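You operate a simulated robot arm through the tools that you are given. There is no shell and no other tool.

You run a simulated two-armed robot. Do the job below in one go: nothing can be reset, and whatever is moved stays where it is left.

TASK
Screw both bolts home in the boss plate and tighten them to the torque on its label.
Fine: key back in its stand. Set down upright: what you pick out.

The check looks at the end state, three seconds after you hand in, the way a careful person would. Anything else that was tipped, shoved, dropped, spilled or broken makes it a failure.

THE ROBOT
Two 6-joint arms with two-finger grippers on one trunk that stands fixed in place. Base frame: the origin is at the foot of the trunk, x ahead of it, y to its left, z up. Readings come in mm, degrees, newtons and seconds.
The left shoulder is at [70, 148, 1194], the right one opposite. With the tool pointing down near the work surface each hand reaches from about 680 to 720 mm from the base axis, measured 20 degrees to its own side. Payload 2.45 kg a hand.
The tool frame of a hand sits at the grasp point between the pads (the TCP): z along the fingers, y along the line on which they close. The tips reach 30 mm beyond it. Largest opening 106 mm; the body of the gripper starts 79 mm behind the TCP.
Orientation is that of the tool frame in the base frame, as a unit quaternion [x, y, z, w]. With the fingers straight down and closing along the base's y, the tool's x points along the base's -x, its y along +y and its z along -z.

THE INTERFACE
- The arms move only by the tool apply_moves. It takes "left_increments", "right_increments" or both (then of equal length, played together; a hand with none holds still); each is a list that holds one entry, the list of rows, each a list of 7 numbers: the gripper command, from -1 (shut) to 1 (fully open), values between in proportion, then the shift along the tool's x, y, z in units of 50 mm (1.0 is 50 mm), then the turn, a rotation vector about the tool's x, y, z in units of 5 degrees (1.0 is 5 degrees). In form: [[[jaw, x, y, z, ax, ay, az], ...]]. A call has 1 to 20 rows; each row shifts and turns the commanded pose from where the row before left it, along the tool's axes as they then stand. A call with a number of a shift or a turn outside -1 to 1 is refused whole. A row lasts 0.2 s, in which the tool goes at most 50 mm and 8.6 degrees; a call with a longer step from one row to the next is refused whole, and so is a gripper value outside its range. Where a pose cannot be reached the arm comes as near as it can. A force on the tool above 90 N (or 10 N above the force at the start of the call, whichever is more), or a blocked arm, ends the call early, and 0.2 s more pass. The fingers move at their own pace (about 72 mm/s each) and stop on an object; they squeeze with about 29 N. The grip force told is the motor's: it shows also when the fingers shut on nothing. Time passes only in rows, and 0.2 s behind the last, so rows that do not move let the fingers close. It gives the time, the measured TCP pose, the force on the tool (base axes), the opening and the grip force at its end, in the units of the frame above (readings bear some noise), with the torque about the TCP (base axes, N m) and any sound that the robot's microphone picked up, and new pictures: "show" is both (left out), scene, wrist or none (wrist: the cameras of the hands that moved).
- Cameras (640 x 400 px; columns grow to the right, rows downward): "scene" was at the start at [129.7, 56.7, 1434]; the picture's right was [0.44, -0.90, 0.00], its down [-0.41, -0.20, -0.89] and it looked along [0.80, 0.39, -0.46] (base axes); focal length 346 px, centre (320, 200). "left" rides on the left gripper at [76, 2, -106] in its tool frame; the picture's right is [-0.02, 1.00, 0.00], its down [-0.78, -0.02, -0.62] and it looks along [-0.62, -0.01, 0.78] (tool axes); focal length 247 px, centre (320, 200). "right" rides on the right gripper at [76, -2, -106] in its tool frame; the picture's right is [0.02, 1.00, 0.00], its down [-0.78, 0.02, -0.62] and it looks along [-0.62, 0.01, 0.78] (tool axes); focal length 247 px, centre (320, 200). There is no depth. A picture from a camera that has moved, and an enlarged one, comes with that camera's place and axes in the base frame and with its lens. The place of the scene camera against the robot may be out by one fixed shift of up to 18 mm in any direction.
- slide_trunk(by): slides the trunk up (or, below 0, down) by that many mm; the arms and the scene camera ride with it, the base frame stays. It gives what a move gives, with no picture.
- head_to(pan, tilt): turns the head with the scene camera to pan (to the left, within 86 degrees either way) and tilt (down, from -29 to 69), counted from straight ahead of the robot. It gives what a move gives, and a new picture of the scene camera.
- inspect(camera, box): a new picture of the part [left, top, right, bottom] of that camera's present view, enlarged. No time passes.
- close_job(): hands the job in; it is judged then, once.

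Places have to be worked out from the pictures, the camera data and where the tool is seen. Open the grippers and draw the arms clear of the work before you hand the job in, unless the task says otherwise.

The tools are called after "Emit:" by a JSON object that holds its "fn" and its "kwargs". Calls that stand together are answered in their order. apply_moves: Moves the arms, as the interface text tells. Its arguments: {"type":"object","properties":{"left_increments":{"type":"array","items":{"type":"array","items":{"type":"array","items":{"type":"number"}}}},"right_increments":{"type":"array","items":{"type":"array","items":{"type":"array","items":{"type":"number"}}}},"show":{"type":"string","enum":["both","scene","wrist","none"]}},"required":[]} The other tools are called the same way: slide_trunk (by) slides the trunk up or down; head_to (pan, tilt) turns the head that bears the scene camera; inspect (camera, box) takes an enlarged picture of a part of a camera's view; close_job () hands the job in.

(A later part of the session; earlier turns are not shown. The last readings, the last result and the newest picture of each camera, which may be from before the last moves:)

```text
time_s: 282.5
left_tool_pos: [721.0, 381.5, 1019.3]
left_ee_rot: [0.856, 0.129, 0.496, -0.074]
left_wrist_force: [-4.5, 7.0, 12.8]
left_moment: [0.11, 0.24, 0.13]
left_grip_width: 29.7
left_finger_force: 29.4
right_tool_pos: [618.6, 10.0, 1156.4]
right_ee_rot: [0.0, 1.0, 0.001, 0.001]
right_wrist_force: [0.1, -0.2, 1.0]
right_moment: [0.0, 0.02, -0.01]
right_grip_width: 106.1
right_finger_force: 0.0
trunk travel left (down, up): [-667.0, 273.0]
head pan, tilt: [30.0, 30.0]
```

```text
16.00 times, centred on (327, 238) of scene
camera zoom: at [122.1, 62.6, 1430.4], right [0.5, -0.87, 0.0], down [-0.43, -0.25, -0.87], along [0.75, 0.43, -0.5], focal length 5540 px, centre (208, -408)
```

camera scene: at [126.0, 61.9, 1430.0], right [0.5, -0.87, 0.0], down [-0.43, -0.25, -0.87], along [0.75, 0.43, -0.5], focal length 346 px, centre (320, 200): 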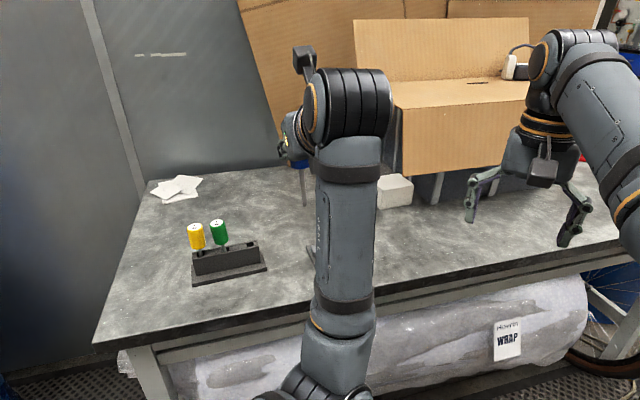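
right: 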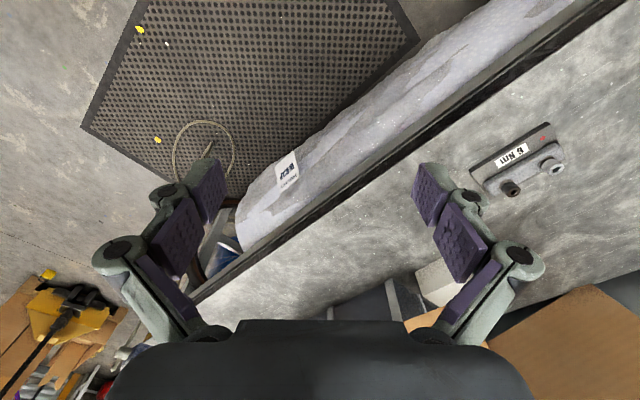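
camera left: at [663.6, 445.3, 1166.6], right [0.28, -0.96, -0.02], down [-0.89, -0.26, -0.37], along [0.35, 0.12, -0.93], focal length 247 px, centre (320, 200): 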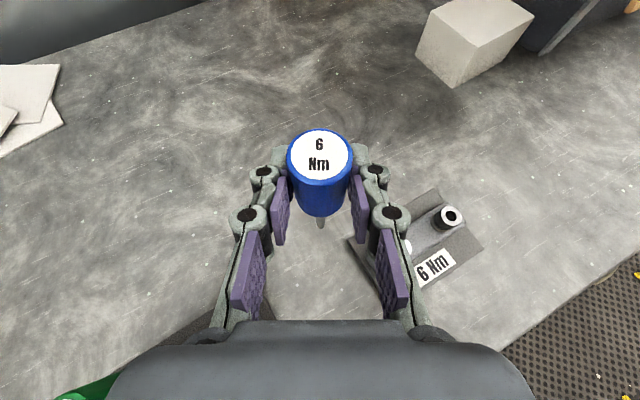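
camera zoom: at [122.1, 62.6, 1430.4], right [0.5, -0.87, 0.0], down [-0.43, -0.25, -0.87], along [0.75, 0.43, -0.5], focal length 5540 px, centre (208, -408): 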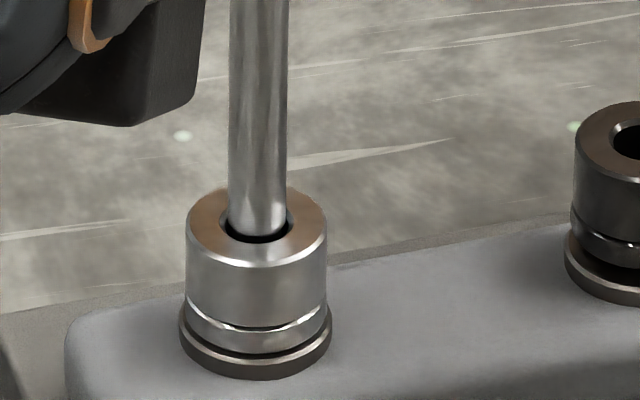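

I run four more cycles in sequence (lift 16 mm, swing back, lower 15.5 mm, turn 55°), then compare the gap again.

Emit:
{"fn": "apply_moves", "kwargs": {"left_increments": [[[-1, 0.0866, 0, -0.05, 0, 0, 0], [-1, 0.0866, 0, -0.05, 0, 0, 0], [-1, 0.104, 0, -0.06, 0, 0, 0], [-1, 0, 0.012, 0, 0.866, 0, -0.5], [-1, 0, 0.012, 0, 0.866, 0, -0.5], [-1, 0, 0.012, 0, 0.866, 0, -0.5], [-1, 0, 0.012, 0, 0.866, 0, -0.5], [-1, 0, 0.012, 0, 0.866, 0, -0.5], [-1, 0, 0.012, 0, 0.866, 0, -0.5], [-1, 0, 0.012, 0, 0.866, 0, -0.5], [-1, 0, 0.012, 0, 0.866, 0, -0.5], [-1, 0, 0.012, 0, 0.866, 0, -0.5], [-1, 0, 0.012, 0, 0.866, 0, -0.5], [-1, 0, 0.012, 0, 0.866, 0, -0.5], [-1, 0, 0, 0, 0, 0, 0]]], "show": "none"}}

Emit:
{"fn": "inspect", "kwargs": {"camera": "scene", "box": [315, 222, 340, 252]}}

Emit:
{"fn": "apply_moves", "kwargs": {"left_increments": [[[-1, -0.0866, 0, 0.05, 0, 0, 0], [-1, -0.0866, 0, 0.05, 0, 0, 0], [-1, -0.0953, 0, 0.055, 0, 0, 0], [-1, -0.001, -0.012, 0.001, -0.866, 0, 0.5], [-1, -0.001, -0.012, 0.001, -0.866, 0, 0.5], [-1, -0.001, -0.012, 0.001, -0.866, 0, 0.5], [-1, -0.001, -0.012, 0.001, -0.866, 0, 0.5], [-1, -0.001, -0.012, 0.001, -0.866, 0, 0.5], [-1, -0.001, -0.012, 0.001, -0.866, 0, 0.5], [-1, -0.001, -0.012, 0.001, -0.866, 0, 0.5], [-1, -0.001, -0.012, 0.001, -0.866, 0, 0.5], [-1, -0.001, -0.012, 0.001, -0.866, 0, 0.5], [-1, -0.001, -0.012, 0.001, -0.866, 0, 0.5], [-1, -0.001, -0.012, 0.001, -0.866, 0, 0.5]]], "show": "none"}}

Emit:
{"fn": "apply_moves", "kwargs": {"left_increments": [[[-1, 0.0866, 0, -0.05, 0, 0, 0], [-1, 0.0866, 0, -0.05, 0, 0, 0], [-1, 0.104, 0, -0.06, 0, 0, 0], [-1, 0, 0.012, 0, 0.866, 0, -0.5], [-1, 0, 0.012, 0, 0.866, 0, -0.5], [-1, 0, 0.012, 0, 0.866, 0, -0.5], [-1, 0, 0.012, 0, 0.866, 0, -0.5], [-1, 0, 0.012, 0, 0.866, 0, -0.5], [-1, 0, 0.012, 0, 0.866, 0, -0.5], [-1, 0, 0.012, 0, 0.866, 0, -0.5], [-1, 0, 0.012, 0, 0.866, 0, -0.5], [-1, 0, 0.012, 0, 0.866, 0, -0.5], [-1, 0, 0.012, 0, 0.866, 0, -0.5], [-1, 0, 0.012, 0, 0.866, 0, -0.5], [-1, 0, 0, 0, 0, 0, 0]]], "show": "none"}}

Emit:
{"fn": "apply_moves", "kwargs": {"left_increments": [[[-1, -0.0866, 0, 0.05, 0, 0, 0], [-1, -0.0866, 0, 0.05, 0, 0, 0], [-1, -0.0953, 0, 0.055, 0, 0, 0], [-1, -0.001, -0.012, 0.001, -0.866, 0, 0.5], [-1, -0.001, -0.012, 0.001, -0.866, 0, 0.5], [-1, -0.001, -0.012, 0.001, -0.866, 0, 0.5], [-1, -0.001, -0.012, 0.001, -0.866, 0, 0.5], [-1, -0.001, -0.012, 0.001, -0.866, 0, 0.5], [-1, -0.001, -0.012, 0.001, -0.866, 0, 0.5], [-1, -0.001, -0.012, 0.001, -0.866, 0, 0.5], [-1, -0.001, -0.012, 0.001, -0.866, 0, 0.5], [-1, -0.001, -0.012, 0.001, -0.866, 0, 0.5], [-1, -0.001, -0.012, 0.001, -0.866, 0, 0.5], [-1, -0.001, -0.012, 0.001, -0.866, 0, 0.5]]], "show": "none"}}

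Emit:
{"fn": "apply_moves", "kwargs": {"left_increments": [[[-1, 0.0866, 0, -0.05, 0, 0, 0], [-1, 0.0866, 0, -0.05, 0, 0, 0], [-1, 0.104, 0, -0.06, 0, 0, 0], [-1, 0, 0.012, 0, 0.866, 0, -0.5], [-1, 0, 0.012, 0, 0.866, 0, -0.5], [-1, 0, 0.012, 0, 0.866, 0, -0.5], [-1, 0, 0.012, 0, 0.866, 0, -0.5], [-1, 0, 0.012, 0, 0.866, 0, -0.5], [-1, 0, 0.012, 0, 0.866, 0, -0.5], [-1, 0, 0.012, 0, 0.866, 0, -0.5], [-1, 0, 0.012, 0, 0.866, 0, -0.5], [-1, 0, 0.012, 0, 0.866, 0, -0.5], [-1, 0, 0.012, 0, 0.866, 0, -0.5], [-1, 0, 0.012, 0, 0.866, 0, -0.5], [-1, 0, 0, 0, 0, 0, 0]]], "show": "none"}}

Emit:
{"fn": "inspect", "kwargs": {"camera": "scene", "box": [315, 222, 340, 252]}}

```text
time_s: 285.7
left_tool_pos: [727.3, 377.2, 1031.4]
left_ee_rot: [0.7, 0.51, 0.404, -0.294]
left_wrist_force: [-0.9, -0.3, -0.5]
left_moment: [-0.03, 0.0, 0.04]
left_grip_width: 29.5
left_finger_force: 28.6
right_tool_pos: [621.2, 9.1, 1154.9]
right_ee_rot: [-0.001, 1.0, 0.0, 0.0]
right_wrist_force: [-0.4, -0.3, 0.2]
right_moment: [-0.03, 0.0, -0.02]
right_grip_width: 105.8
right_finger_force: 0.1
trunk travel left (down, up): [-667.0, 273.0]
head pan, tilt: [30.0, 30.0]
```

```text
13.33 times, centred on (328, 237) of scene
camera zoom: at [125.9, 62.2, 1430.0], right [0.5, -0.87, 0.0], down [-0.43, -0.25, -0.87], along [0.75, 0.43, -0.5], focal length 4617 px, centre (220, -293)
```

zoom: 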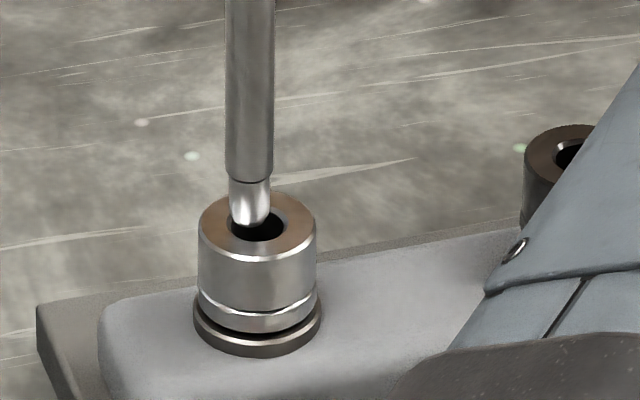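

```text
time_s: 288.7
left_tool_pos: [722.2, 380.9, 1015.7]
left_ee_rot: [0.856, 0.128, 0.496, -0.074]
left_wrist_force: [0.6, 2.6, 13.5]
left_moment: [0.26, -0.27, 0.04]
left_grip_width: 29.6
left_finger_force: 28.5
right_tool_pos: [618.2, 8.4, 1154.6]
right_ee_rot: [0.0, 1.0, 0.0, 0.001]
right_wrist_force: [-0.4, -0.7, 0.5]
right_moment: [-0.02, 0.03, -0.01]
right_grip_width: 105.8
right_finger_force: 0.1
trunk travel left (down, up): [-667.0, 273.0]
head pan, tilt: [30.0, 30.0]
```

```text
time_s: 291.9
left_tool_pos: [726.9, 376.9, 1031.0]
left_ee_rot: [0.7, 0.51, 0.404, -0.293]
left_wrist_force: [0.1, 0.8, -0.3]
left_moment: [-0.01, -0.01, 0.01]
left_grip_width: 29.7
left_finger_force: 29.6
right_tool_pos: [622.1, 9.6, 1155.5]
right_ee_rot: [0.0, 1.0, 0.001, 0.0]
right_wrist_force: [-0.3, 0.5, -0.1]
right_moment: [-0.03, 0.0, -0.01]
right_grip_width: 105.8
right_finger_force: 0.1
trunk travel left (down, up): [-667.0, 273.0]
head pan, tilt: [30.0, 30.0]
```

```text
time_s: 294.9
left_tool_pos: [721.1, 380.5, 1014.8]
left_ee_rot: [0.856, 0.128, 0.495, -0.073]
left_wrist_force: [1.0, 1.7, 13.9]
left_moment: [0.23, -0.15, 0.01]
left_grip_width: 29.9
left_finger_force: 28.6
right_tool_pos: [619.4, 8.3, 1156.5]
right_ee_rot: [-0.001, 1.0, -0.001, 0.001]
right_wrist_force: [0.1, 0.6, 0.6]
right_moment: [-0.03, 0.02, -0.02]
right_grip_width: 105.9
right_finger_force: 0.0
trunk travel left (down, up): [-667.0, 273.0]
head pan, tilt: [30.0, 30.0]
```

```text
time_s: 298.1
left_tool_pos: [726.5, 376.6, 1029.0]
left_ee_rot: [0.701, 0.51, 0.404, -0.293]
left_wrist_force: [0.4, -0.7, -1.2]
left_moment: [-0.02, 0.02, -0.03]
left_grip_width: 29.7
left_finger_force: 29.2
right_tool_pos: [622.6, 9.2, 1153.6]
right_ee_rot: [0.0, 1.0, 0.0, 0.0]
right_wrist_force: [-0.3, -1.0, -0.7]
right_moment: [-0.01, -0.02, 0.01]
right_grip_width: 105.9
right_finger_force: 0.0
trunk travel left (down, up): [-667.0, 273.0]
head pan, tilt: [30.0, 30.0]
```

```text
13.33 times, centred on (328, 237) of scene
camera zoom: at [125.9, 62.1, 1430.0], right [0.5, -0.87, 0.0], down [-0.43, -0.25, -0.87], along [0.75, 0.43, -0.5], focal length 4617 px, centre (220, -293)
```

zoom: 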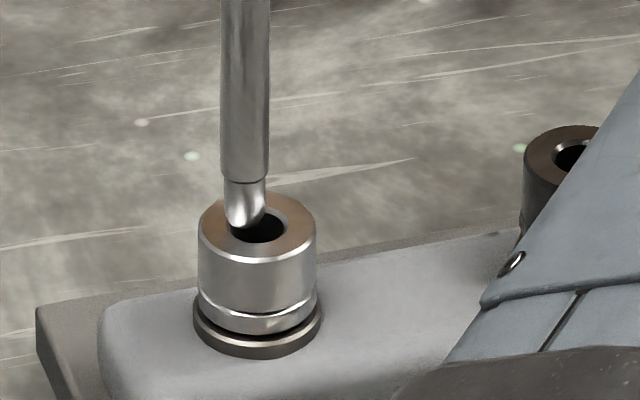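

I compare the handle position in the grip now with before, since contact height jumps between ~1019 and ~1015.

Emit:
{"fn": "inspect", "kwargs": {"camera": "left", "box": [290, 190, 350, 250]}}

Emit:
{"fn": "inspect", "kwargs": {"camera": "left", "box": [240, 100, 400, 260]}}

```text
6.67 times, centred on (320, 220) of left
camera zoom: at [710.5, 326.0, 1147.7], right [0.95, -0.32, -0.02], down [-0.3, -0.88, -0.37], along [0.1, 0.35, -0.93], focal length 1646 px, centre (320, 67)
```

zoom: 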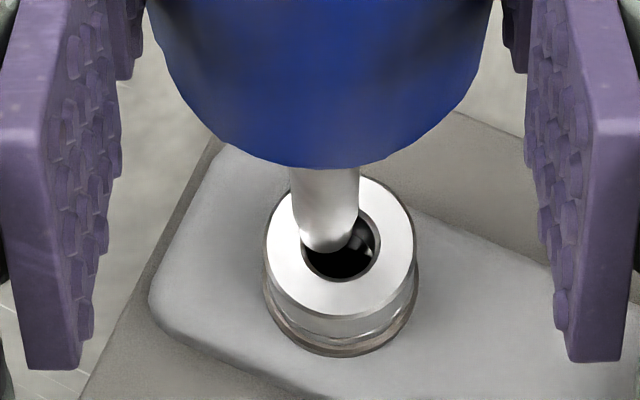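

```text
2.50 times, centred on (320, 180) of left
camera zoom: at [710.5, 326.0, 1147.7], right [0.95, -0.32, -0.02], down [-0.3, -0.88, -0.37], along [0.1, 0.35, -0.93], focal length 617 px, centre (320, 250)
```

zoom: 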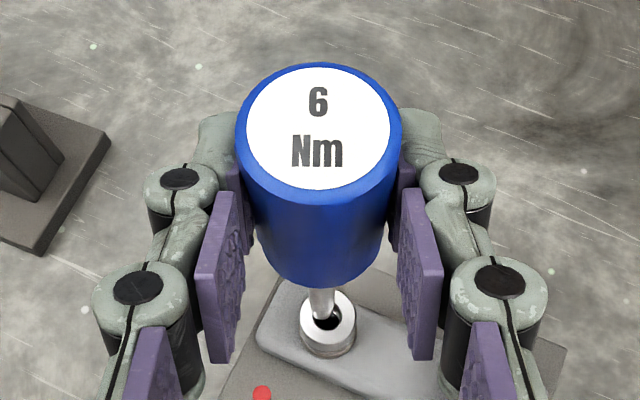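

The key had slid up ~4.5 mm in the fingers (axial creep from pressing), and each stroke drags the plate ~1.9 mm because my pivot was off; corrected pivot is (−0.9, 8.7). Now a test of engagement: shift y +1.9, insert lightly, turn CW 15°, read; then CCW 10°, read torque sign.

Emit:
{"fn": "apply_moves", "kwargs": {"left_increments": [[[-1, 0, 0.038, 0, 0, 0, 0], [-1, -0.0866, 0, 0.05, 0, 0, 0], [-1, -0.0866, 0, 0.05, 0, 0, 0], [-1, -0.0173, 0, 0.01, 0, 0, 0], [-1, -0.0173, 0, 0.01, 0, 0, 0], [-1, 0, 0, 0, 0, 0, 0]]], "show": "none"}}

Emit:
{"fn": "apply_moves", "kwargs": {"left_increments": [[[-1, -0.0005, -0.0152, -0.0008, -0.866, 0, 0.5], [-1, -0.0005, -0.0152, -0.0008, -0.866, 0, 0.5], [-1, -0.0005, -0.0152, -0.0008, -0.866, 0, 0.5]]], "show": "none"}}

Emit:
{"fn": "apply_moves", "kwargs": {"left_increments": [[[-1, 0, 0, 0, 0, 0, 0], [-1, 0, 0, 0, 0, 0, 0]]], "show": "none"}}

Emit:
{"fn": "apply_moves", "kwargs": {"left_increments": [[[-1, 0.0011, 0.0151, 0.0019, 0.866, 0, -0.5], [-1, 0.0011, 0.0151, 0.0019, 0.866, 0, -0.5]]], "show": "none"}}

Emit:
{"fn": "apply_moves", "kwargs": {"left_increments": [[[-1, 0, 0, 0, 0, 0, 0], [-1, 0, 0, 0, 0, 0, 0]]], "show": "none"}}

```text
time_s: 299.5
left_tool_pos: [728.0, 376.5, 1016.6]
left_ee_rot: [0.7, 0.51, 0.405, -0.294]
left_wrist_force: [-1.5, -1.5, -0.8]
left_moment: [0.46, -0.27, 0.04]
left_grip_width: 29.8
left_finger_force: 29.1
right_tool_pos: [620.4, 9.1, 1154.7]
right_ee_rot: [-0.001, 1.0, 0.001, 0.001]
right_wrist_force: [0.0, 0.6, 0.2]
right_moment: [-0.02, 0.01, 0.03]
right_grip_width: 105.9
right_finger_force: 0.0
trunk travel left (down, up): [-667.0, 273.0]
head pan, tilt: [30.0, 30.0]
```

```text
time_s: 300.3
left_tool_pos: [725.4, 377.5, 1017.4]
left_ee_rot: [0.761, 0.413, 0.44, -0.237]
left_wrist_force: [-4.8, -1.9, -0.1]
left_moment: [0.2, -0.16, 0.04]
left_grip_width: 29.4
left_finger_force: 29.1
right_tool_pos: [621.4, 8.3, 1155.1]
right_ee_rot: [-0.001, 1.0, 0.0, 0.0]
right_wrist_force: [-0.7, -0.1, 0.0]
right_moment: [-0.05, 0.0, 0.01]
right_grip_width: 106.0
right_finger_force: 0.1
trunk travel left (down, up): [-667.0, 273.0]
head pan, tilt: [30.0, 30.0]
```

```text
time_s: 300.9
left_tool_pos: [724.5, 376.1, 1017.8]
left_ee_rot: [0.761, 0.414, 0.44, -0.238]
left_wrist_force: [-3.2, -1.8, 0.4]
left_moment: [0.12, -0.12, 0.06]
left_grip_width: 29.6
left_finger_force: 29.2
right_tool_pos: [621.7, 9.0, 1155.3]
right_ee_rot: [0.0, 1.0, -0.001, 0.0]
right_wrist_force: [-0.4, 0.2, -0.2]
right_moment: [-0.02, -0.03, -0.02]
right_grip_width: 106.0
right_finger_force: 0.0
trunk travel left (down, up): [-667.0, 273.0]
head pan, tilt: [30.0, 30.0]
```

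```text
time_s: 301.5
left_tool_pos: [726.8, 375.7, 1018.2]
left_ee_rot: [0.722, 0.478, 0.418, -0.275]
left_wrist_force: [-3.3, -1.7, 0.3]
left_moment: [0.05, -0.06, -0.02]
left_grip_width: 29.6
left_finger_force: 29.1
right_tool_pos: [619.9, 8.0, 1154.2]
right_ee_rot: [0.0, 1.0, 0.0, 0.0]
right_wrist_force: [-0.2, 0.2, -0.4]
right_moment: [0.02, 0.04, 0.02]
right_grip_width: 106.1
right_finger_force: 0.1
trunk travel left (down, up): [-667.0, 273.0]
head pan, tilt: [30.0, 30.0]
```

```text
time_s: 302.1
left_tool_pos: [726.8, 377.1, 1017.4]
left_ee_rot: [0.722, 0.479, 0.417, -0.275]
left_wrist_force: [-3.9, -1.8, 0.5]
left_moment: [0.02, 0.02, 0.05]
left_grip_width: 29.4
left_finger_force: 29.1
right_tool_pos: [620.5, 8.8, 1154.2]
right_ee_rot: [0.0, 1.0, 0.0, -0.001]
right_wrist_force: [0.2, 0.0, 0.2]
right_moment: [-0.03, 0.06, 0.04]
right_grip_width: 105.8
right_finger_force: 0.1
trunk travel left (down, up): [-667.0, 273.0]
head pan, tilt: [30.0, 30.0]
```

Torque differences are within noise, so I can't tell from torque. Height gives ≈0.9–1 mm/turn if all strokes counted, so I'll run more strokes with the corrected pivot and low press, and then check the gap, which should visibly shrink.

Emit:
{"fn": "apply_moves", "kwargs": {"left_increments": [[[-1, -0.002, -0.0152, 0, -0.866, 0, 0.5], [-1, -0.002, -0.0152, 0, -0.866, 0, 0.5], [-1, -0.002, -0.0152, 0, -0.866, 0, 0.5], [-1, -0.002, -0.0152, 0, -0.866, 0, 0.5], [-1, -0.001, -0.0152, -0.0008, -0.866, 0, 0.5], [-1, -0.001, -0.0152, -0.0008, -0.866, 0, 0.5], [-1, -0.001, -0.0152, -0.0008, -0.866, 0, 0.5], [-1, -0.001, -0.0152, -0.0008, -0.866, 0, 0.5], [-1, -0.001, -0.0152, -0.0008, -0.866, 0, 0.5], [-1, -0.001, -0.0152, -0.0008, -0.866, 0, 0.5]]], "show": "none"}}

Emit:
{"fn": "apply_moves", "kwargs": {"left_increments": [[[-1, 0.0866, 0, -0.05, 0, 0, 0], [-1, 0.0866, 0, -0.05, 0, 0, 0], [-1, 0.104, 0, -0.06, 0, 0, 0], [-1, 0.0011, 0.0151, 0.0019, 0.866, 0, -0.5], [-1, 0.0011, 0.0151, 0.0019, 0.866, 0, -0.5], [-1, 0.0011, 0.0151, 0.0019, 0.866, 0, -0.5], [-1, 0.0011, 0.0151, 0.0019, 0.866, 0, -0.5], [-1, 0.0011, 0.0151, 0.0019, 0.866, 0, -0.5], [-1, 0.0011, 0.0151, 0.0019, 0.866, 0, -0.5], [-1, 0.0011, 0.0151, 0.0019, 0.866, 0, -0.5], [-1, 0.0011, 0.0151, 0.0019, 0.866, 0, -0.5], [-1, 0.0011, 0.0151, 0.0019, 0.866, 0, -0.5], [-1, 0.0011, 0.0151, 0.0019, 0.866, 0, -0.5], [-1, 0.0011, 0.0151, 0.0019, 0.866, 0, -0.5], [-1, 0, 0, 0, 0, 0, 0]]], "show": "none"}}

Emit:
{"fn": "inspect", "kwargs": {"camera": "scene", "box": [315, 222, 340, 252]}}

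Emit:
{"fn": "inspect", "kwargs": {"camera": "left", "box": [290, 190, 350, 250]}}

```text
time_s: 304.3
left_tool_pos: [722.3, 382.6, 1017.2]
left_ee_rot: [0.857, 0.128, 0.495, -0.072]
left_wrist_force: [-0.7, 5.5, 2.4]
left_moment: [0.2, -0.05, 0.12]
left_grip_width: 29.7
left_finger_force: 28.8
right_tool_pos: [621.4, 10.5, 1154.5]
right_ee_rot: [0.0, 1.0, -0.001, 0.0]
right_wrist_force: [-0.1, 0.2, 1.0]
right_moment: [0.0, -0.05, -0.01]
right_grip_width: 105.9
right_finger_force: 0.0
trunk travel left (down, up): [-667.0, 273.0]
head pan, tilt: [30.0, 30.0]
```

```text
time_s: 307.5
left_tool_pos: [728.9, 376.3, 1033.2]
left_ee_rot: [0.7, 0.51, 0.405, -0.293]
left_wrist_force: [-0.3, 0.2, -1.4]
left_moment: [-0.05, 0.0, -0.03]
left_grip_width: 29.5
left_finger_force: 28.7
right_tool_pos: [621.6, 8.6, 1156.1]
right_ee_rot: [0.0, 1.0, 0.0, -0.001]
right_wrist_force: [-0.1, 0.0, 0.6]
right_moment: [0.0, 0.0, -0.01]
right_grip_width: 106.1
right_finger_force: 0.2
trunk travel left (down, up): [-667.0, 273.0]
head pan, tilt: [30.0, 30.0]
```

```text
13.33 times, centred on (328, 237) of scene
camera zoom: at [125.9, 62.2, 1430.0], right [0.5, -0.87, 0.0], down [-0.43, -0.25, -0.87], along [0.75, 0.43, -0.5], focal length 4617 px, centre (220, -293)
```

zoom: 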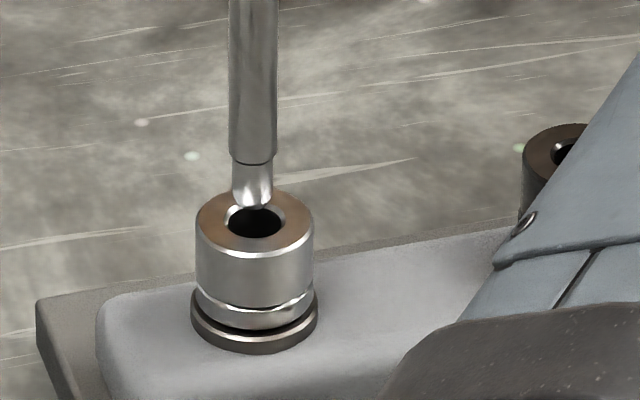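

```text
6.67 times, centred on (320, 220) of left
camera zoom: at [712.9, 325.4, 1151.2], right [0.95, -0.32, -0.02], down [-0.3, -0.88, -0.37], along [0.1, 0.35, -0.93], focal length 1646 px, centre (320, 67)
```

zoom: 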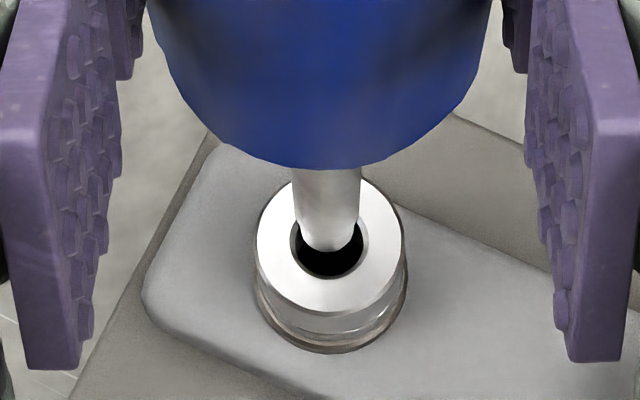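

The tip now stays centred after the cycle. I run three more cycles with this corrected pivot.

Emit:
{"fn": "apply_moves", "kwargs": {"left_increments": [[[-1, -0.0866, 0, 0.05, 0, 0, 0], [-1, -0.0866, 0, 0.05, 0, 0, 0], [-1, -0.104, 0, 0.06, 0, 0, 0], [-1, -0.001, -0.0152, 0, -0.866, 0, 0.5], [-1, -0.001, -0.0152, 0, -0.866, 0, 0.5], [-1, -0.001, -0.0152, 0, -0.866, 0, 0.5], [-1, -0.001, -0.0152, -0.0008, -0.866, 0, 0.5], [-1, -0.001, -0.0152, -0.0008, -0.866, 0, 0.5], [-1, -0.001, -0.0152, -0.0008, -0.866, 0, 0.5], [-1, -0.001, -0.0152, -0.0008, -0.866, 0, 0.5], [-1, -0.001, -0.0152, -0.0008, -0.866, 0, 0.5], [-1, -0.001, -0.0152, -0.0008, -0.866, 0, 0.5], [-1, -0.001, -0.0152, -0.0008, -0.866, 0, 0.5], [-1, -0.001, -0.0152, -0.0008, -0.866, 0, 0.5]]], "show": "none"}}

Emit:
{"fn": "apply_moves", "kwargs": {"left_increments": [[[-1, 0.0866, 0, -0.05, 0, 0, 0], [-1, 0.0866, 0, -0.05, 0, 0, 0], [-1, 0.104, 0, -0.06, 0, 0, 0], [-1, 0.0011, 0.0151, 0.0019, 0.866, 0, -0.5], [-1, 0.0011, 0.0151, 0.0019, 0.866, 0, -0.5], [-1, 0.0011, 0.0151, 0.0019, 0.866, 0, -0.5], [-1, 0.0011, 0.0151, 0.0019, 0.866, 0, -0.5], [-1, 0.0011, 0.0151, 0.0019, 0.866, 0, -0.5], [-1, 0.0011, 0.0151, 0.0019, 0.866, 0, -0.5], [-1, 0.0011, 0.0151, 0.0019, 0.866, 0, -0.5], [-1, 0.0011, 0.0151, 0.0019, 0.866, 0, -0.5], [-1, 0.0011, 0.0151, 0.0019, 0.866, 0, -0.5], [-1, 0.0011, 0.0151, 0.0019, 0.866, 0, -0.5], [-1, 0.0011, 0.0151, 0.0019, 0.866, 0, -0.5], [-1, 0, 0, 0, 0, 0, 0]]], "show": "none"}}

Emit:
{"fn": "apply_moves", "kwargs": {"left_increments": [[[-1, -0.0866, 0, 0.05, 0, 0, 0], [-1, -0.0866, 0, 0.05, 0, 0, 0], [-1, -0.104, 0, 0.06, 0, 0, 0], [-1, -0.001, -0.0152, 0, -0.866, 0, 0.5], [-1, -0.001, -0.0152, 0, -0.866, 0, 0.5], [-1, -0.001, -0.0152, 0, -0.866, 0, 0.5], [-1, -0.001, -0.0152, -0.0008, -0.866, 0, 0.5], [-1, -0.001, -0.0152, -0.0008, -0.866, 0, 0.5], [-1, -0.001, -0.0152, -0.0008, -0.866, 0, 0.5], [-1, -0.001, -0.0152, -0.0008, -0.866, 0, 0.5], [-1, -0.001, -0.0152, -0.0008, -0.866, 0, 0.5], [-1, -0.001, -0.0152, -0.0008, -0.866, 0, 0.5], [-1, -0.001, -0.0152, -0.0008, -0.866, 0, 0.5], [-1, -0.001, -0.0152, -0.0008, -0.866, 0, 0.5]]], "show": "none"}}

Emit:
{"fn": "apply_moves", "kwargs": {"left_increments": [[[-1, 0.0866, 0, -0.05, 0, 0, 0], [-1, 0.0866, 0, -0.05, 0, 0, 0], [-1, 0.104, 0, -0.06, 0, 0, 0], [-1, 0.0011, 0.0151, 0.0019, 0.866, 0, -0.5], [-1, 0.0011, 0.0151, 0.0019, 0.866, 0, -0.5], [-1, 0.0011, 0.0151, 0.0019, 0.866, 0, -0.5], [-1, 0.0011, 0.0151, 0.0019, 0.866, 0, -0.5], [-1, 0.0011, 0.0151, 0.0019, 0.866, 0, -0.5], [-1, 0.0011, 0.0151, 0.0019, 0.866, 0, -0.5], [-1, 0.0011, 0.0151, 0.0019, 0.866, 0, -0.5], [-1, 0.0011, 0.0151, 0.0019, 0.866, 0, -0.5], [-1, 0.0011, 0.0151, 0.0019, 0.866, 0, -0.5], [-1, 0.0011, 0.0151, 0.0019, 0.866, 0, -0.5], [-1, 0.0011, 0.0151, 0.0019, 0.866, 0, -0.5], [-1, 0, 0, 0, 0, 0, 0]]], "show": "none"}}

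Emit:
{"fn": "apply_moves", "kwargs": {"left_increments": [[[-1, -0.0866, 0, 0.05, 0, 0, 0], [-1, -0.0866, 0, 0.05, 0, 0, 0], [-1, -0.104, 0, 0.06, 0, 0, 0], [-1, -0.001, -0.0152, 0, -0.866, 0, 0.5], [-1, -0.001, -0.0152, 0, -0.866, 0, 0.5], [-1, -0.001, -0.0152, 0, -0.866, 0, 0.5], [-1, -0.001, -0.0152, -0.0008, -0.866, 0, 0.5], [-1, -0.001, -0.0152, -0.0008, -0.866, 0, 0.5], [-1, -0.001, -0.0152, -0.0008, -0.866, 0, 0.5], [-1, -0.001, -0.0152, -0.0008, -0.866, 0, 0.5], [-1, -0.001, -0.0152, -0.0008, -0.866, 0, 0.5], [-1, -0.001, -0.0152, -0.0008, -0.866, 0, 0.5], [-1, -0.001, -0.0152, -0.0008, -0.866, 0, 0.5], [-1, -0.001, -0.0152, -0.0008, -0.866, 0, 0.5]]], "show": "none"}}

Emit:
{"fn": "apply_moves", "kwargs": {"left_increments": [[[-1, 0.0866, 0, -0.05, 0, 0, 0], [-1, 0.0866, 0, -0.05, 0, 0, 0], [-1, 0.0866, 0, -0.05, 0, 0, 0], [-1, 0.0866, 0, -0.05, 0, 0, 0], [-1, 0, 0, 0, 0, 0, 0]]], "show": "none"}}

Emit:
{"fn": "inspect", "kwargs": {"camera": "scene", "box": [320, 230, 344, 254]}}

```text
time_s: 310.5
left_tool_pos: [721.0, 381.5, 1017.7]
left_ee_rot: [0.856, 0.128, 0.496, -0.073]
left_wrist_force: [1.4, 5.9, 10.5]
left_moment: [0.25, -0.17, 0.08]
left_grip_width: 29.6
left_finger_force: 28.4
right_tool_pos: [620.5, 10.2, 1155.6]
right_ee_rot: [0.0, 1.0, 0.001, 0.001]
right_wrist_force: [0.1, -0.8, -1.2]
right_moment: [0.01, 0.0, -0.01]
right_grip_width: 105.8
right_finger_force: 0.0
trunk travel left (down, up): [-667.0, 273.0]
head pan, tilt: [30.0, 30.0]
```

```text
time_s: 313.7
left_tool_pos: [729.1, 375.7, 1032.5]
left_ee_rot: [0.7, 0.51, 0.404, -0.294]
left_wrist_force: [0.3, -0.4, 0.0]
left_moment: [-0.01, 0.03, 0.01]
left_grip_width: 29.8
left_finger_force: 29.3
right_tool_pos: [621.3, 8.6, 1154.7]
right_ee_rot: [0.0, 1.0, 0.0, 0.0]
right_wrist_force: [0.3, -0.4, 1.1]
right_moment: [-0.02, -0.04, 0.01]
right_grip_width: 106.0
right_finger_force: 0.2
trunk travel left (down, up): [-667.0, 273.0]
head pan, tilt: [30.0, 30.0]
```

```text
time_s: 316.7
left_tool_pos: [720.1, 382.7, 1016.6]
left_ee_rot: [0.855, 0.129, 0.496, -0.073]
left_wrist_force: [2.6, 9.3, 14.6]
left_moment: [0.29, -0.1, 0.13]
left_grip_width: 29.7
left_finger_force: 29.0
right_tool_pos: [620.0, 9.7, 1155.6]
right_ee_rot: [0.0, 1.0, 0.0, 0.001]
right_wrist_force: [-0.1, 0.0, 0.4]
right_moment: [-0.01, 0.01, -0.01]
right_grip_width: 106.2
right_finger_force: 0.0
trunk travel left (down, up): [-667.0, 273.0]
head pan, tilt: [30.0, 30.0]
```

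```text
time_s: 319.9
left_tool_pos: [728.8, 376.7, 1031.2]
left_ee_rot: [0.7, 0.51, 0.404, -0.294]
left_wrist_force: [-0.7, 0.5, -1.1]
left_moment: [-0.03, -0.01, 0.02]
left_grip_width: 29.9
left_finger_force: 28.9
right_tool_pos: [620.5, 10.1, 1154.7]
right_ee_rot: [0.001, 1.0, 0.001, 0.0]
right_wrist_force: [-0.2, 0.3, -0.4]
right_moment: [0.0, 0.01, -0.03]
right_grip_width: 105.7
right_finger_force: 0.0
trunk travel left (down, up): [-667.0, 273.0]
head pan, tilt: [30.0, 30.0]
```

```text
time_s: 322.9
left_tool_pos: [719.4, 382.2, 1017.1]
left_ee_rot: [0.855, 0.128, 0.497, -0.073]
left_wrist_force: [3.0, 7.3, 16.0]
left_moment: [0.31, -0.43, 0.13]
left_grip_width: 29.9
left_finger_force: 29.1
right_tool_pos: [619.1, 9.7, 1156.6]
right_ee_rot: [-0.001, 1.0, 0.001, 0.001]
right_wrist_force: [0.0, 0.8, 0.3]
right_moment: [-0.03, 0.01, -0.03]
right_grip_width: 106.1
right_finger_force: 0.0
trunk travel left (down, up): [-667.0, 273.0]
head pan, tilt: [30.0, 30.0]
```

```text
time_s: 324.1
left_tool_pos: [722.7, 381.5, 1033.8]
left_ee_rot: [0.857, 0.129, 0.494, -0.073]
left_wrist_force: [0.8, 0.4, 0.0]
left_moment: [-0.02, 0.03, 0.01]
left_grip_width: 29.4
left_finger_force: 28.4
right_tool_pos: [620.6, 8.2, 1154.4]
right_ee_rot: [0.002, 1.0, 0.0, 0.0]
right_wrist_force: [0.4, -0.7, 0.3]
right_moment: [-0.01, 0.02, 0.02]
right_grip_width: 105.9
right_finger_force: 0.1
trunk travel left (down, up): [-667.0, 273.0]
head pan, tilt: [30.0, 30.0]
```

```text
16.00 times, centred on (332, 242) of scene
camera zoom: at [126.3, 62.0, 1430.0], right [0.5, -0.87, 0.0], down [-0.43, -0.25, -0.87], along [0.75, 0.43, -0.5], focal length 5540 px, centre (128, -472)
```

zoom: 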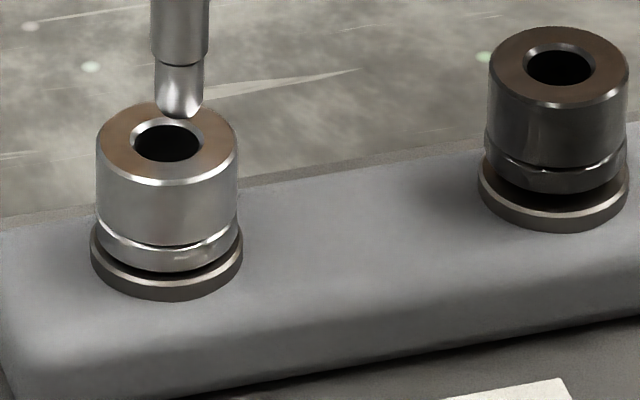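

The silver gap is still unchanged after these strokes, though the dark collar's facets are visible now (plate turned slightly). The collar facets let me test rotation: I do a 30° stroke only and compare the silver collar's facet pattern.

Emit:
{"fn": "inspect", "kwargs": {"camera": "scene", "box": [324, 236, 338, 252]}}

Emit:
{"fn": "apply_moves", "kwargs": {"left_increments": [[[-1, 0.0011, 0.0151, 0.0019, 0.866, 0, -0.5], [-1, 0.0011, 0.0151, 0.0019, 0.866, 0, -0.5], [-1, 0.0011, 0.0151, 0.0019, 0.866, 0, -0.5], [-1, 0.0011, 0.0151, 0.0019, 0.866, 0, -0.5], [-1, 0.0011, 0.0151, 0.0019, 0.866, 0, -0.5], [-1, 0.0011, 0.0151, 0.0019, 0.866, 0, -0.5], [-1, -0.0866, 0, 0.05, 0, 0, 0], [-1, -0.0866, 0, 0.05, 0, 0, 0], [-1, -0.0866, 0, 0.05, 0, 0, 0], [-1, -0.052, 0, 0.03, 0, 0, 0], [-1, 0, 0, 0, 0, 0, 0]]], "show": "none"}}

Emit:
{"fn": "apply_moves", "kwargs": {"left_increments": [[[-1, -0.001, -0.0152, 0, -0.866, 0, 0.5], [-1, -0.001, -0.0152, 0, -0.866, 0, 0.5], [-1, -0.001, -0.0152, 0, -0.866, 0, 0.5], [-1, -0.001, -0.0152, -0.0008, -0.866, 0, 0.5], [-1, -0.001, -0.0152, -0.0008, -0.866, 0, 0.5], [-1, -0.001, -0.0152, -0.0008, -0.866, 0, 0.5]]], "show": "none"}}

Emit:
{"fn": "apply_moves", "kwargs": {"left_increments": [[[-1, 0.0866, 0, -0.05, 0, 0, 0], [-1, 0.0866, 0, -0.05, 0, 0, 0], [-1, 0.0866, 0, -0.05, 0, 0, 0], [-1, 0.0866, 0, -0.05, 0, 0, 0], [-1, 0, 0, 0, 0, 0, 0]]], "show": "none"}}

Emit:
{"fn": "inspect", "kwargs": {"camera": "scene", "box": [324, 236, 338, 252]}}

```text
16.00 times, centred on (331, 244) of scene
camera zoom: at [126.3, 62.0, 1430.0], right [0.5, -0.87, 0.0], down [-0.43, -0.25, -0.87], along [0.75, 0.43, -0.5], focal length 5540 px, centre (144, -504)
```

zoom: 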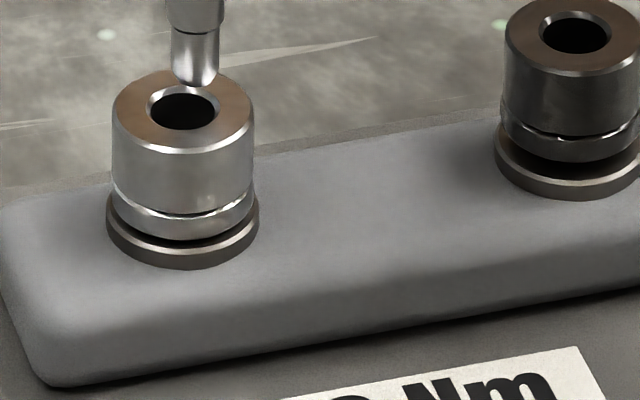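

```text
time_s: 326.5
left_tool_pos: [725.2, 377.6, 1018.2]
left_ee_rot: [0.793, 0.346, 0.459, -0.199]
left_wrist_force: [-0.2, -0.9, 3.5]
left_moment: [-0.12, 0.02, -0.01]
left_grip_width: 29.7
left_finger_force: 29.0
right_tool_pos: [622.0, 8.9, 1155.1]
right_ee_rot: [0.0, 1.0, 0.001, 0.0]
right_wrist_force: [0.9, -0.1, -0.3]
right_moment: [0.0, 0.0, 0.0]
right_grip_width: 106.0
right_finger_force: 0.0
trunk travel left (down, up): [-667.0, 273.0]
head pan, tilt: [30.0, 30.0]
```

```text
time_s: 327.9
left_tool_pos: [722.9, 382.7, 1017.6]
left_ee_rot: [0.856, 0.129, 0.496, -0.074]
left_wrist_force: [4.9, 7.0, 10.1]
left_moment: [0.3, -0.34, 0.1]
left_grip_width: 29.6
left_finger_force: 29.2
right_tool_pos: [621.1, 9.6, 1154.6]
right_ee_rot: [0.0, 1.0, -0.001, 0.0]
right_wrist_force: [0.9, 0.9, 1.2]
right_moment: [0.01, 0.0, 0.02]
right_grip_width: 106.0
right_finger_force: 0.1
trunk travel left (down, up): [-667.0, 273.0]
head pan, tilt: [30.0, 30.0]
```

```text
time_s: 329.1
left_tool_pos: [722.7, 380.9, 1035.6]
left_ee_rot: [0.856, 0.129, 0.495, -0.073]
left_wrist_force: [0.0, 0.4, 0.1]
left_moment: [-0.02, -0.02, -0.02]
left_grip_width: 29.6
left_finger_force: 28.5
right_tool_pos: [621.6, 9.8, 1154.9]
right_ee_rot: [0.0, 1.0, 0.001, 0.0]
right_wrist_force: [0.0, -0.3, 0.0]
right_moment: [-0.03, 0.01, 0.01]
right_grip_width: 105.8
right_finger_force: 0.0
trunk travel left (down, up): [-667.0, 273.0]
head pan, tilt: [30.0, 30.0]
```

```text
16.00 times, centred on (331, 244) of scene
camera zoom: at [126.1, 62.4, 1430.0], right [0.5, -0.87, 0.0], down [-0.43, -0.25, -0.87], along [0.75, 0.43, -0.5], focal length 5540 px, centre (144, -504)
```

zoom: 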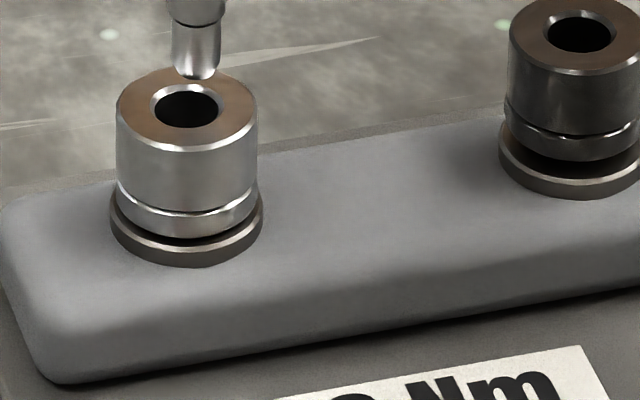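

The gap clearly isn't closing on silver since stroke ~8, so something is missing. I'll test the untouched dark bolt for comparison: move over it (azimuth ≈57°) and look.

Emit:
{"fn": "apply_moves", "kwargs": {"left_increments": [[[-1, 0.13, 0, -0.075, 0, 0, 0], [-1, 0.13, 0, -0.075, 0, 0, 0], [-1, 0.0011, 0.0151, 0.0019, 0.866, 0, -0.5], [-1, 0.0011, 0.0151, 0.0019, 0.866, 0, -0.5], [-1, 0.0011, 0.0151, 0.0019, 0.866, 0, -0.5], [-1, 0.0011, 0.0151, 0.0019, 0.866, 0, -0.5], [-1, 0.0011, 0.0151, 0.0019, 0.866, 0, -0.5], [-1, 0.0011, 0.0151, 0.0019, 0.866, 0, -0.5], [-1, 0.0011, 0.0151, 0.0019, 0.866, 0, -0.5], [-1, 0.0011, 0.0151, 0.0019, 0.866, 0, -0.5], [-1, -0.03, 0.312, -0.052, 0, 0, 0], [-1, -0.03, 0.312, -0.052, 0, 0, 0], [-1, -0.03, 0.312, -0.052, 0, 0, 0], [-1, -0.03, 0.312, -0.052, 0, 0, 0], [-1, 0, 0, 0, 0, 0, 0]]], "show": "none"}}

Emit:
{"fn": "inspect", "kwargs": {"camera": "left", "box": [260, 170, 380, 270]}}

Emit:
{"fn": "inspect", "kwargs": {"camera": "scene", "box": [318, 215, 372, 255]}}

```text
time_s: 332.3
left_tool_pos: [773.4, 333.7, 1051.1]
left_ee_rot: [0.761, 0.414, 0.439, -0.237]
left_wrist_force: [1.1, -0.3, -1.6]
left_moment: [0.0, 0.02, 0.0]
left_grip_width: 29.9
left_finger_force: 28.3
right_tool_pos: [621.4, 9.8, 1154.3]
right_ee_rot: [0.0, 1.0, 0.0, 0.0]
right_wrist_force: [-0.3, 0.2, -0.8]
right_moment: [0.03, 0.01, 0.02]
right_grip_width: 106.1
right_finger_force: 0.1
trunk travel left (down, up): [-667.0, 273.0]
head pan, tilt: [30.0, 30.0]
```

```text
4.00 times, centred on (320, 220) of left
camera zoom: at [743.7, 288.2, 1169.9], right [0.83, -0.55, -0.02], down [-0.52, -0.77, -0.37], along [0.19, 0.31, -0.93], focal length 988 px, centre (320, 120)
```

zoom: 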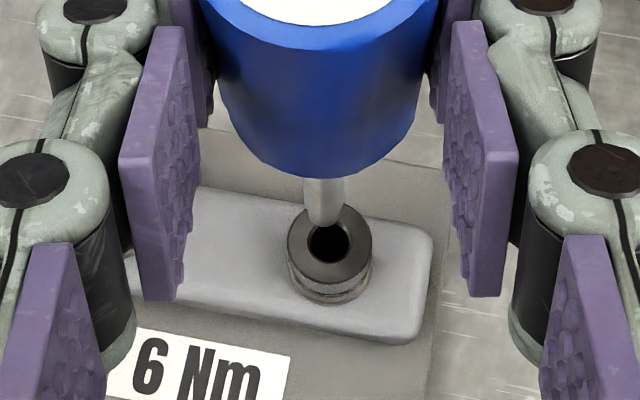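

```text
10.00 times, centred on (345, 235) of scene
camera zoom: at [126.0, 62.3, 1430.0], right [0.5, -0.87, 0.0], down [-0.43, -0.25, -0.87], along [0.75, 0.43, -0.5], focal length 3463 px, centre (70, -150)
```

zoom: 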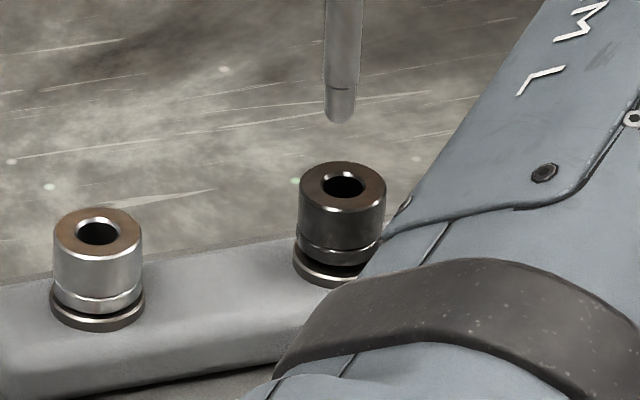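

Nicely over the dark bolt (its gap is clearly bigger than silver's). Shift y +0.9, lower 29 mm, then seat gently.

Emit:
{"fn": "apply_moves", "kwargs": {"left_increments": [[[-1, 0, 0.018, 0, 0, 0, 0], [-1, -0.0866, 0, 0.05, 0, 0, 0], [-1, -0.0866, 0, 0.05, 0, 0, 0], [-1, -0.0866, 0, 0.05, 0, 0, 0], [-1, -0.0866, 0, 0.05, 0, 0, 0], [-1, -0.0866, 0, 0.05, 0, 0, 0], [-1, -0.035, 0, 0.02, 0, 0, 0], [-1, -0.035, 0, 0.02, 0, 0, 0], [-1, -0.026, 0, 0.015, 0, 0, 0], [-1, 0, 0, 0, 0, 0, 0]]], "show": "none"}}

Emit:
{"fn": "inspect", "kwargs": {"camera": "scene", "box": [340, 222, 364, 248]}}

```text
time_s: 334.5
left_tool_pos: [773.2, 331.9, 1021.7]
left_ee_rot: [0.761, 0.414, 0.439, -0.238]
left_wrist_force: [0.1, -1.3, -0.7]
left_moment: [-0.13, -0.17, 0.01]
left_grip_width: 29.8
left_finger_force: 29.2
right_tool_pos: [620.9, 9.1, 1154.0]
right_ee_rot: [0.001, 1.0, 0.0, 0.0]
right_wrist_force: [-0.7, -0.2, -0.6]
right_moment: [0.04, 0.01, -0.01]
right_grip_width: 106.2
right_finger_force: 0.0
trunk travel left (down, up): [-667.0, 273.0]
head pan, tilt: [30.0, 30.0]
```

```text
15.38 times, centred on (352, 235) of scene
camera zoom: at [126.3, 61.4, 1430.0], right [0.5, -0.87, 0.0], down [-0.43, -0.25, -0.87], along [0.75, 0.43, -0.5], focal length 5327 px, centre (-172, -338)
```

zoom: 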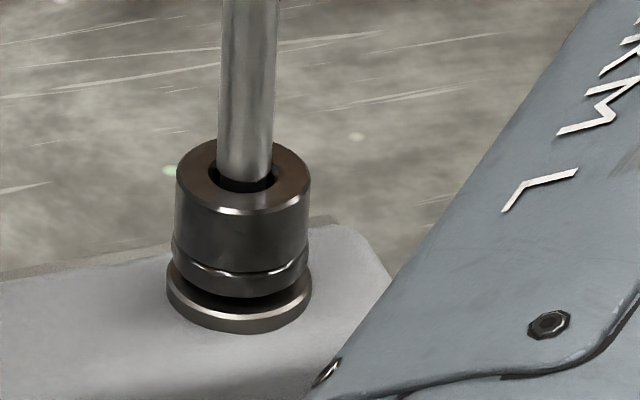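

The bit is ~10 mm deep, no axial contact yet. I first try turning 40° at this depth without pressing, then look at the gap.

Emit:
{"fn": "apply_moves", "kwargs": {"left_increments": [[[-1, 0, -0.0152, -0.0008, -0.866, 0, 0.5], [-1, 0, -0.0152, -0.0008, -0.866, 0, 0.5], [-1, 0, -0.0152, -0.0008, -0.866, 0, 0.5], [-1, 0, -0.0152, -0.0008, -0.866, 0, 0.5], [-1, 0, -0.0152, -0.0008, -0.866, 0, 0.5], [-1, 0, -0.0152, -0.0008, -0.866, 0, 0.5], [-1, 0, -0.0152, -0.0008, -0.866, 0, 0.5], [-1, 0, -0.0152, -0.0008, -0.866, 0, 0.5]]], "show": "none"}}

Emit:
{"fn": "inspect", "kwargs": {"camera": "scene", "box": [325, 222, 365, 254]}}

```text
time_s: 336.3
left_tool_pos: [770.1, 337.6, 1022.1]
left_ee_rot: [0.856, 0.129, 0.495, -0.073]
left_wrist_force: [-6.2, 2.0, -0.9]
left_moment: [-0.13, 0.44, 0.04]
left_grip_width: 29.7
left_finger_force: 29.2
right_tool_pos: [620.4, 11.5, 1154.2]
right_ee_rot: [0.0, 1.0, 0.001, -0.001]
right_wrist_force: [0.2, -0.3, 0.2]
right_moment: [-0.01, 0.01, 0.01]
right_grip_width: 105.9
right_finger_force: 0.2
trunk travel left (down, up): [-667.0, 273.0]
head pan, tilt: [30.0, 30.0]
```

```text
12.50 times, centred on (345, 238) of scene
camera zoom: at [124.4, 62.6, 1430.1], right [0.5, -0.87, 0.0], down [-0.43, -0.25, -0.87], along [0.75, 0.43, -0.5], focal length 4328 px, centre (8, -275)
```

zoom: 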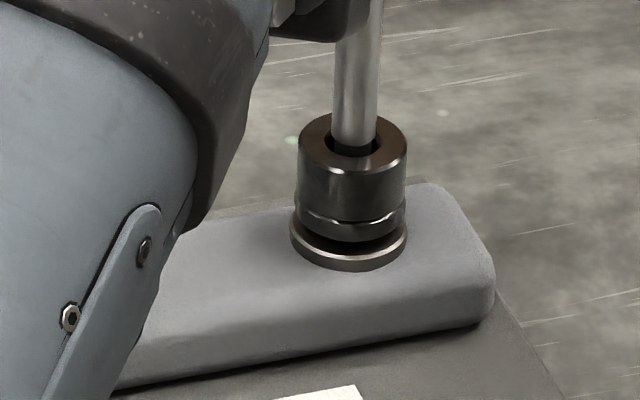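

No change at that depth. Now lift, swing back 40°, press to the bottom (~6 N) and turn 40°.

Emit:
{"fn": "apply_moves", "kwargs": {"left_increments": [[[-1, 0.0866, 0, -0.05, 0, 0, 0], [-1, 0.0866, 0, -0.05, 0, 0, 0], [-1, 0.0866, 0, -0.05, 0, 0, 0], [-1, 0.0011, 0.0151, 0.0019, 0.866, 0, -0.5], [-1, 0.0011, 0.0151, 0.0019, 0.866, 0, -0.5], [-1, 0.0011, 0.0151, 0.0019, 0.866, 0, -0.5], [-1, 0.0011, 0.0151, 0.0019, 0.866, 0, -0.5], [-1, 0.0011, 0.0151, 0.0019, 0.866, 0, -0.5], [-1, 0.0011, 0.0151, 0.0019, 0.866, 0, -0.5], [-1, 0.0011, 0.0151, 0.0019, 0.866, 0, -0.5], [-1, 0.0011, 0.0151, 0.0019, 0.866, 0, -0.5], [-1, -0.0866, 0, 0.05, 0, 0, 0], [-1, -0.0866, 0, 0.05, 0, 0, 0], [-1, -0.0866, 0, 0.05, 0, 0, 0], [-1, -0.026, 0, 0.015, 0, 0, 0], [-1, -0.026, 0, 0.015, 0, 0, 0], [-1, -0.0173, 0, 0.01, 0, 0, 0], [-1, 0, 0, 0, 0, 0, 0]]], "show": "none"}}

Emit:
{"fn": "inspect", "kwargs": {"camera": "scene", "box": [340, 222, 364, 248]}}

```text
time_s: 340.1
left_tool_pos: [774.4, 332.3, 1018.7]
left_ee_rot: [0.76, 0.414, 0.441, -0.239]
left_wrist_force: [1.6, 0.3, 7.5]
left_moment: [0.18, -0.27, 0.01]
left_grip_width: 29.8
left_finger_force: 29.3
right_tool_pos: [621.1, 8.6, 1155.4]
right_ee_rot: [0.0, 1.0, -0.001, 0.0]
right_wrist_force: [0.0, 0.1, -0.9]
right_moment: [0.01, 0.0, -0.03]
right_grip_width: 106.0
right_finger_force: 0.0
trunk travel left (down, up): [-667.0, 273.0]
head pan, tilt: [30.0, 30.0]
```

```text
15.38 times, centred on (352, 235) of scene
camera zoom: at [124.9, 61.1, 1430.2], right [0.5, -0.87, 0.0], down [-0.43, -0.25, -0.87], along [0.75, 0.43, -0.5], focal length 5327 px, centre (-172, -338)
```

zoom: 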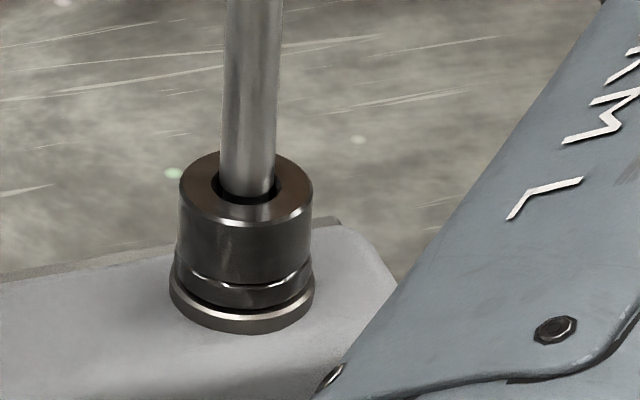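

Interesting: just pressing (7.5 N) pushed the dark bolt down by ~2 mm — the bolts sit loosely and have axial play. Now turn 40° while pressing and look.

Emit:
{"fn": "apply_moves", "kwargs": {"left_increments": [[[-1, -0.002, -0.0152, 0, -0.866, 0, 0.5], [-1, -0.002, -0.0152, 0, -0.866, 0, 0.5], [-1, -0.002, -0.0152, 0, -0.866, 0, 0.5], [-1, -0.002, -0.0152, 0, -0.866, 0, 0.5], [-1, -0.002, -0.0152, 0, -0.866, 0, 0.5], [-1, -0.002, -0.0152, 0, -0.866, 0, 0.5], [-1, -0.002, -0.0152, 0, -0.866, 0, 0.5], [-1, -0.002, -0.0152, 0, -0.866, 0, 0.5]]], "show": "none"}}

Emit:
{"fn": "inspect", "kwargs": {"camera": "scene", "box": [340, 224, 364, 250]}}

Emit:
{"fn": "apply_moves", "kwargs": {"left_increments": [[[-1, 0.0866, 0, -0.05, 0, 0, 0], [-1, 0.0866, 0, -0.05, 0, 0, 0], [-1, 0.0866, 0, -0.05, 0, 0, 0], [-1, 0.0866, 0, -0.05, 0, 0, 0], [-1, 0, 0, 0, 0, 0, 0]]], "show": "none"}}

Emit:
{"fn": "inspect", "kwargs": {"camera": "scene", "box": [340, 224, 364, 250]}}

```text
time_s: 341.9
left_tool_pos: [769.1, 338.3, 1019.5]
left_ee_rot: [0.855, 0.128, 0.496, -0.074]
left_wrist_force: [2.4, 5.5, 11.8]
left_moment: [0.11, -0.48, 0.11]
left_grip_width: 30.0
left_finger_force: 29.0
right_tool_pos: [621.1, 9.3, 1156.8]
right_ee_rot: [0.0, 1.0, 0.0, 0.002]
right_wrist_force: [0.4, -0.7, 0.0]
right_moment: [0.01, -0.04, 0.02]
right_grip_width: 105.8
right_finger_force: 0.1
trunk travel left (down, up): [-667.0, 273.0]
head pan, tilt: [30.0, 30.0]
```

```text
15.38 times, centred on (352, 237) of scene
camera zoom: at [123.8, 62.1, 1430.3], right [0.5, -0.87, 0.0], down [-0.43, -0.25, -0.87], along [0.75, 0.43, -0.5], focal length 5327 px, centre (-172, -369)
```

zoom: 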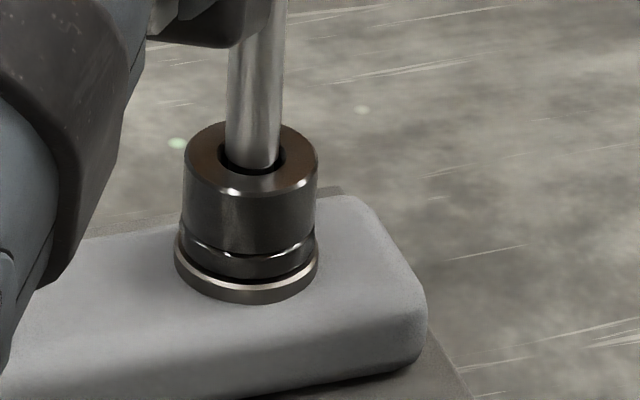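

```text
time_s: 343.1
left_tool_pos: [771.5, 336.8, 1036.4]
left_ee_rot: [0.857, 0.129, 0.494, -0.073]
left_wrist_force: [0.3, 0.3, 0.6]
left_moment: [0.02, 0.01, 0.05]
left_grip_width: 29.8
left_finger_force: 29.2
right_tool_pos: [621.8, 9.6, 1155.1]
right_ee_rot: [0.0, 1.0, 0.0, -0.001]
right_wrist_force: [-0.7, -0.4, 0.1]
right_moment: [0.01, 0.02, 0.0]
right_grip_width: 105.8
right_finger_force: 0.0
trunk travel left (down, up): [-667.0, 273.0]
head pan, tilt: [30.0, 30.0]
```

```text
15.38 times, centred on (352, 237) of scene
camera zoom: at [126.1, 61.9, 1430.0], right [0.5, -0.87, 0.0], down [-0.43, -0.25, -0.87], along [0.75, 0.43, -0.5], focal length 5327 px, centre (-172, -369)
```

zoom: 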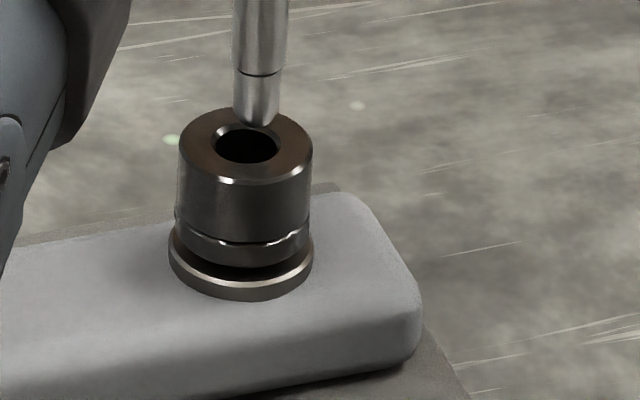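

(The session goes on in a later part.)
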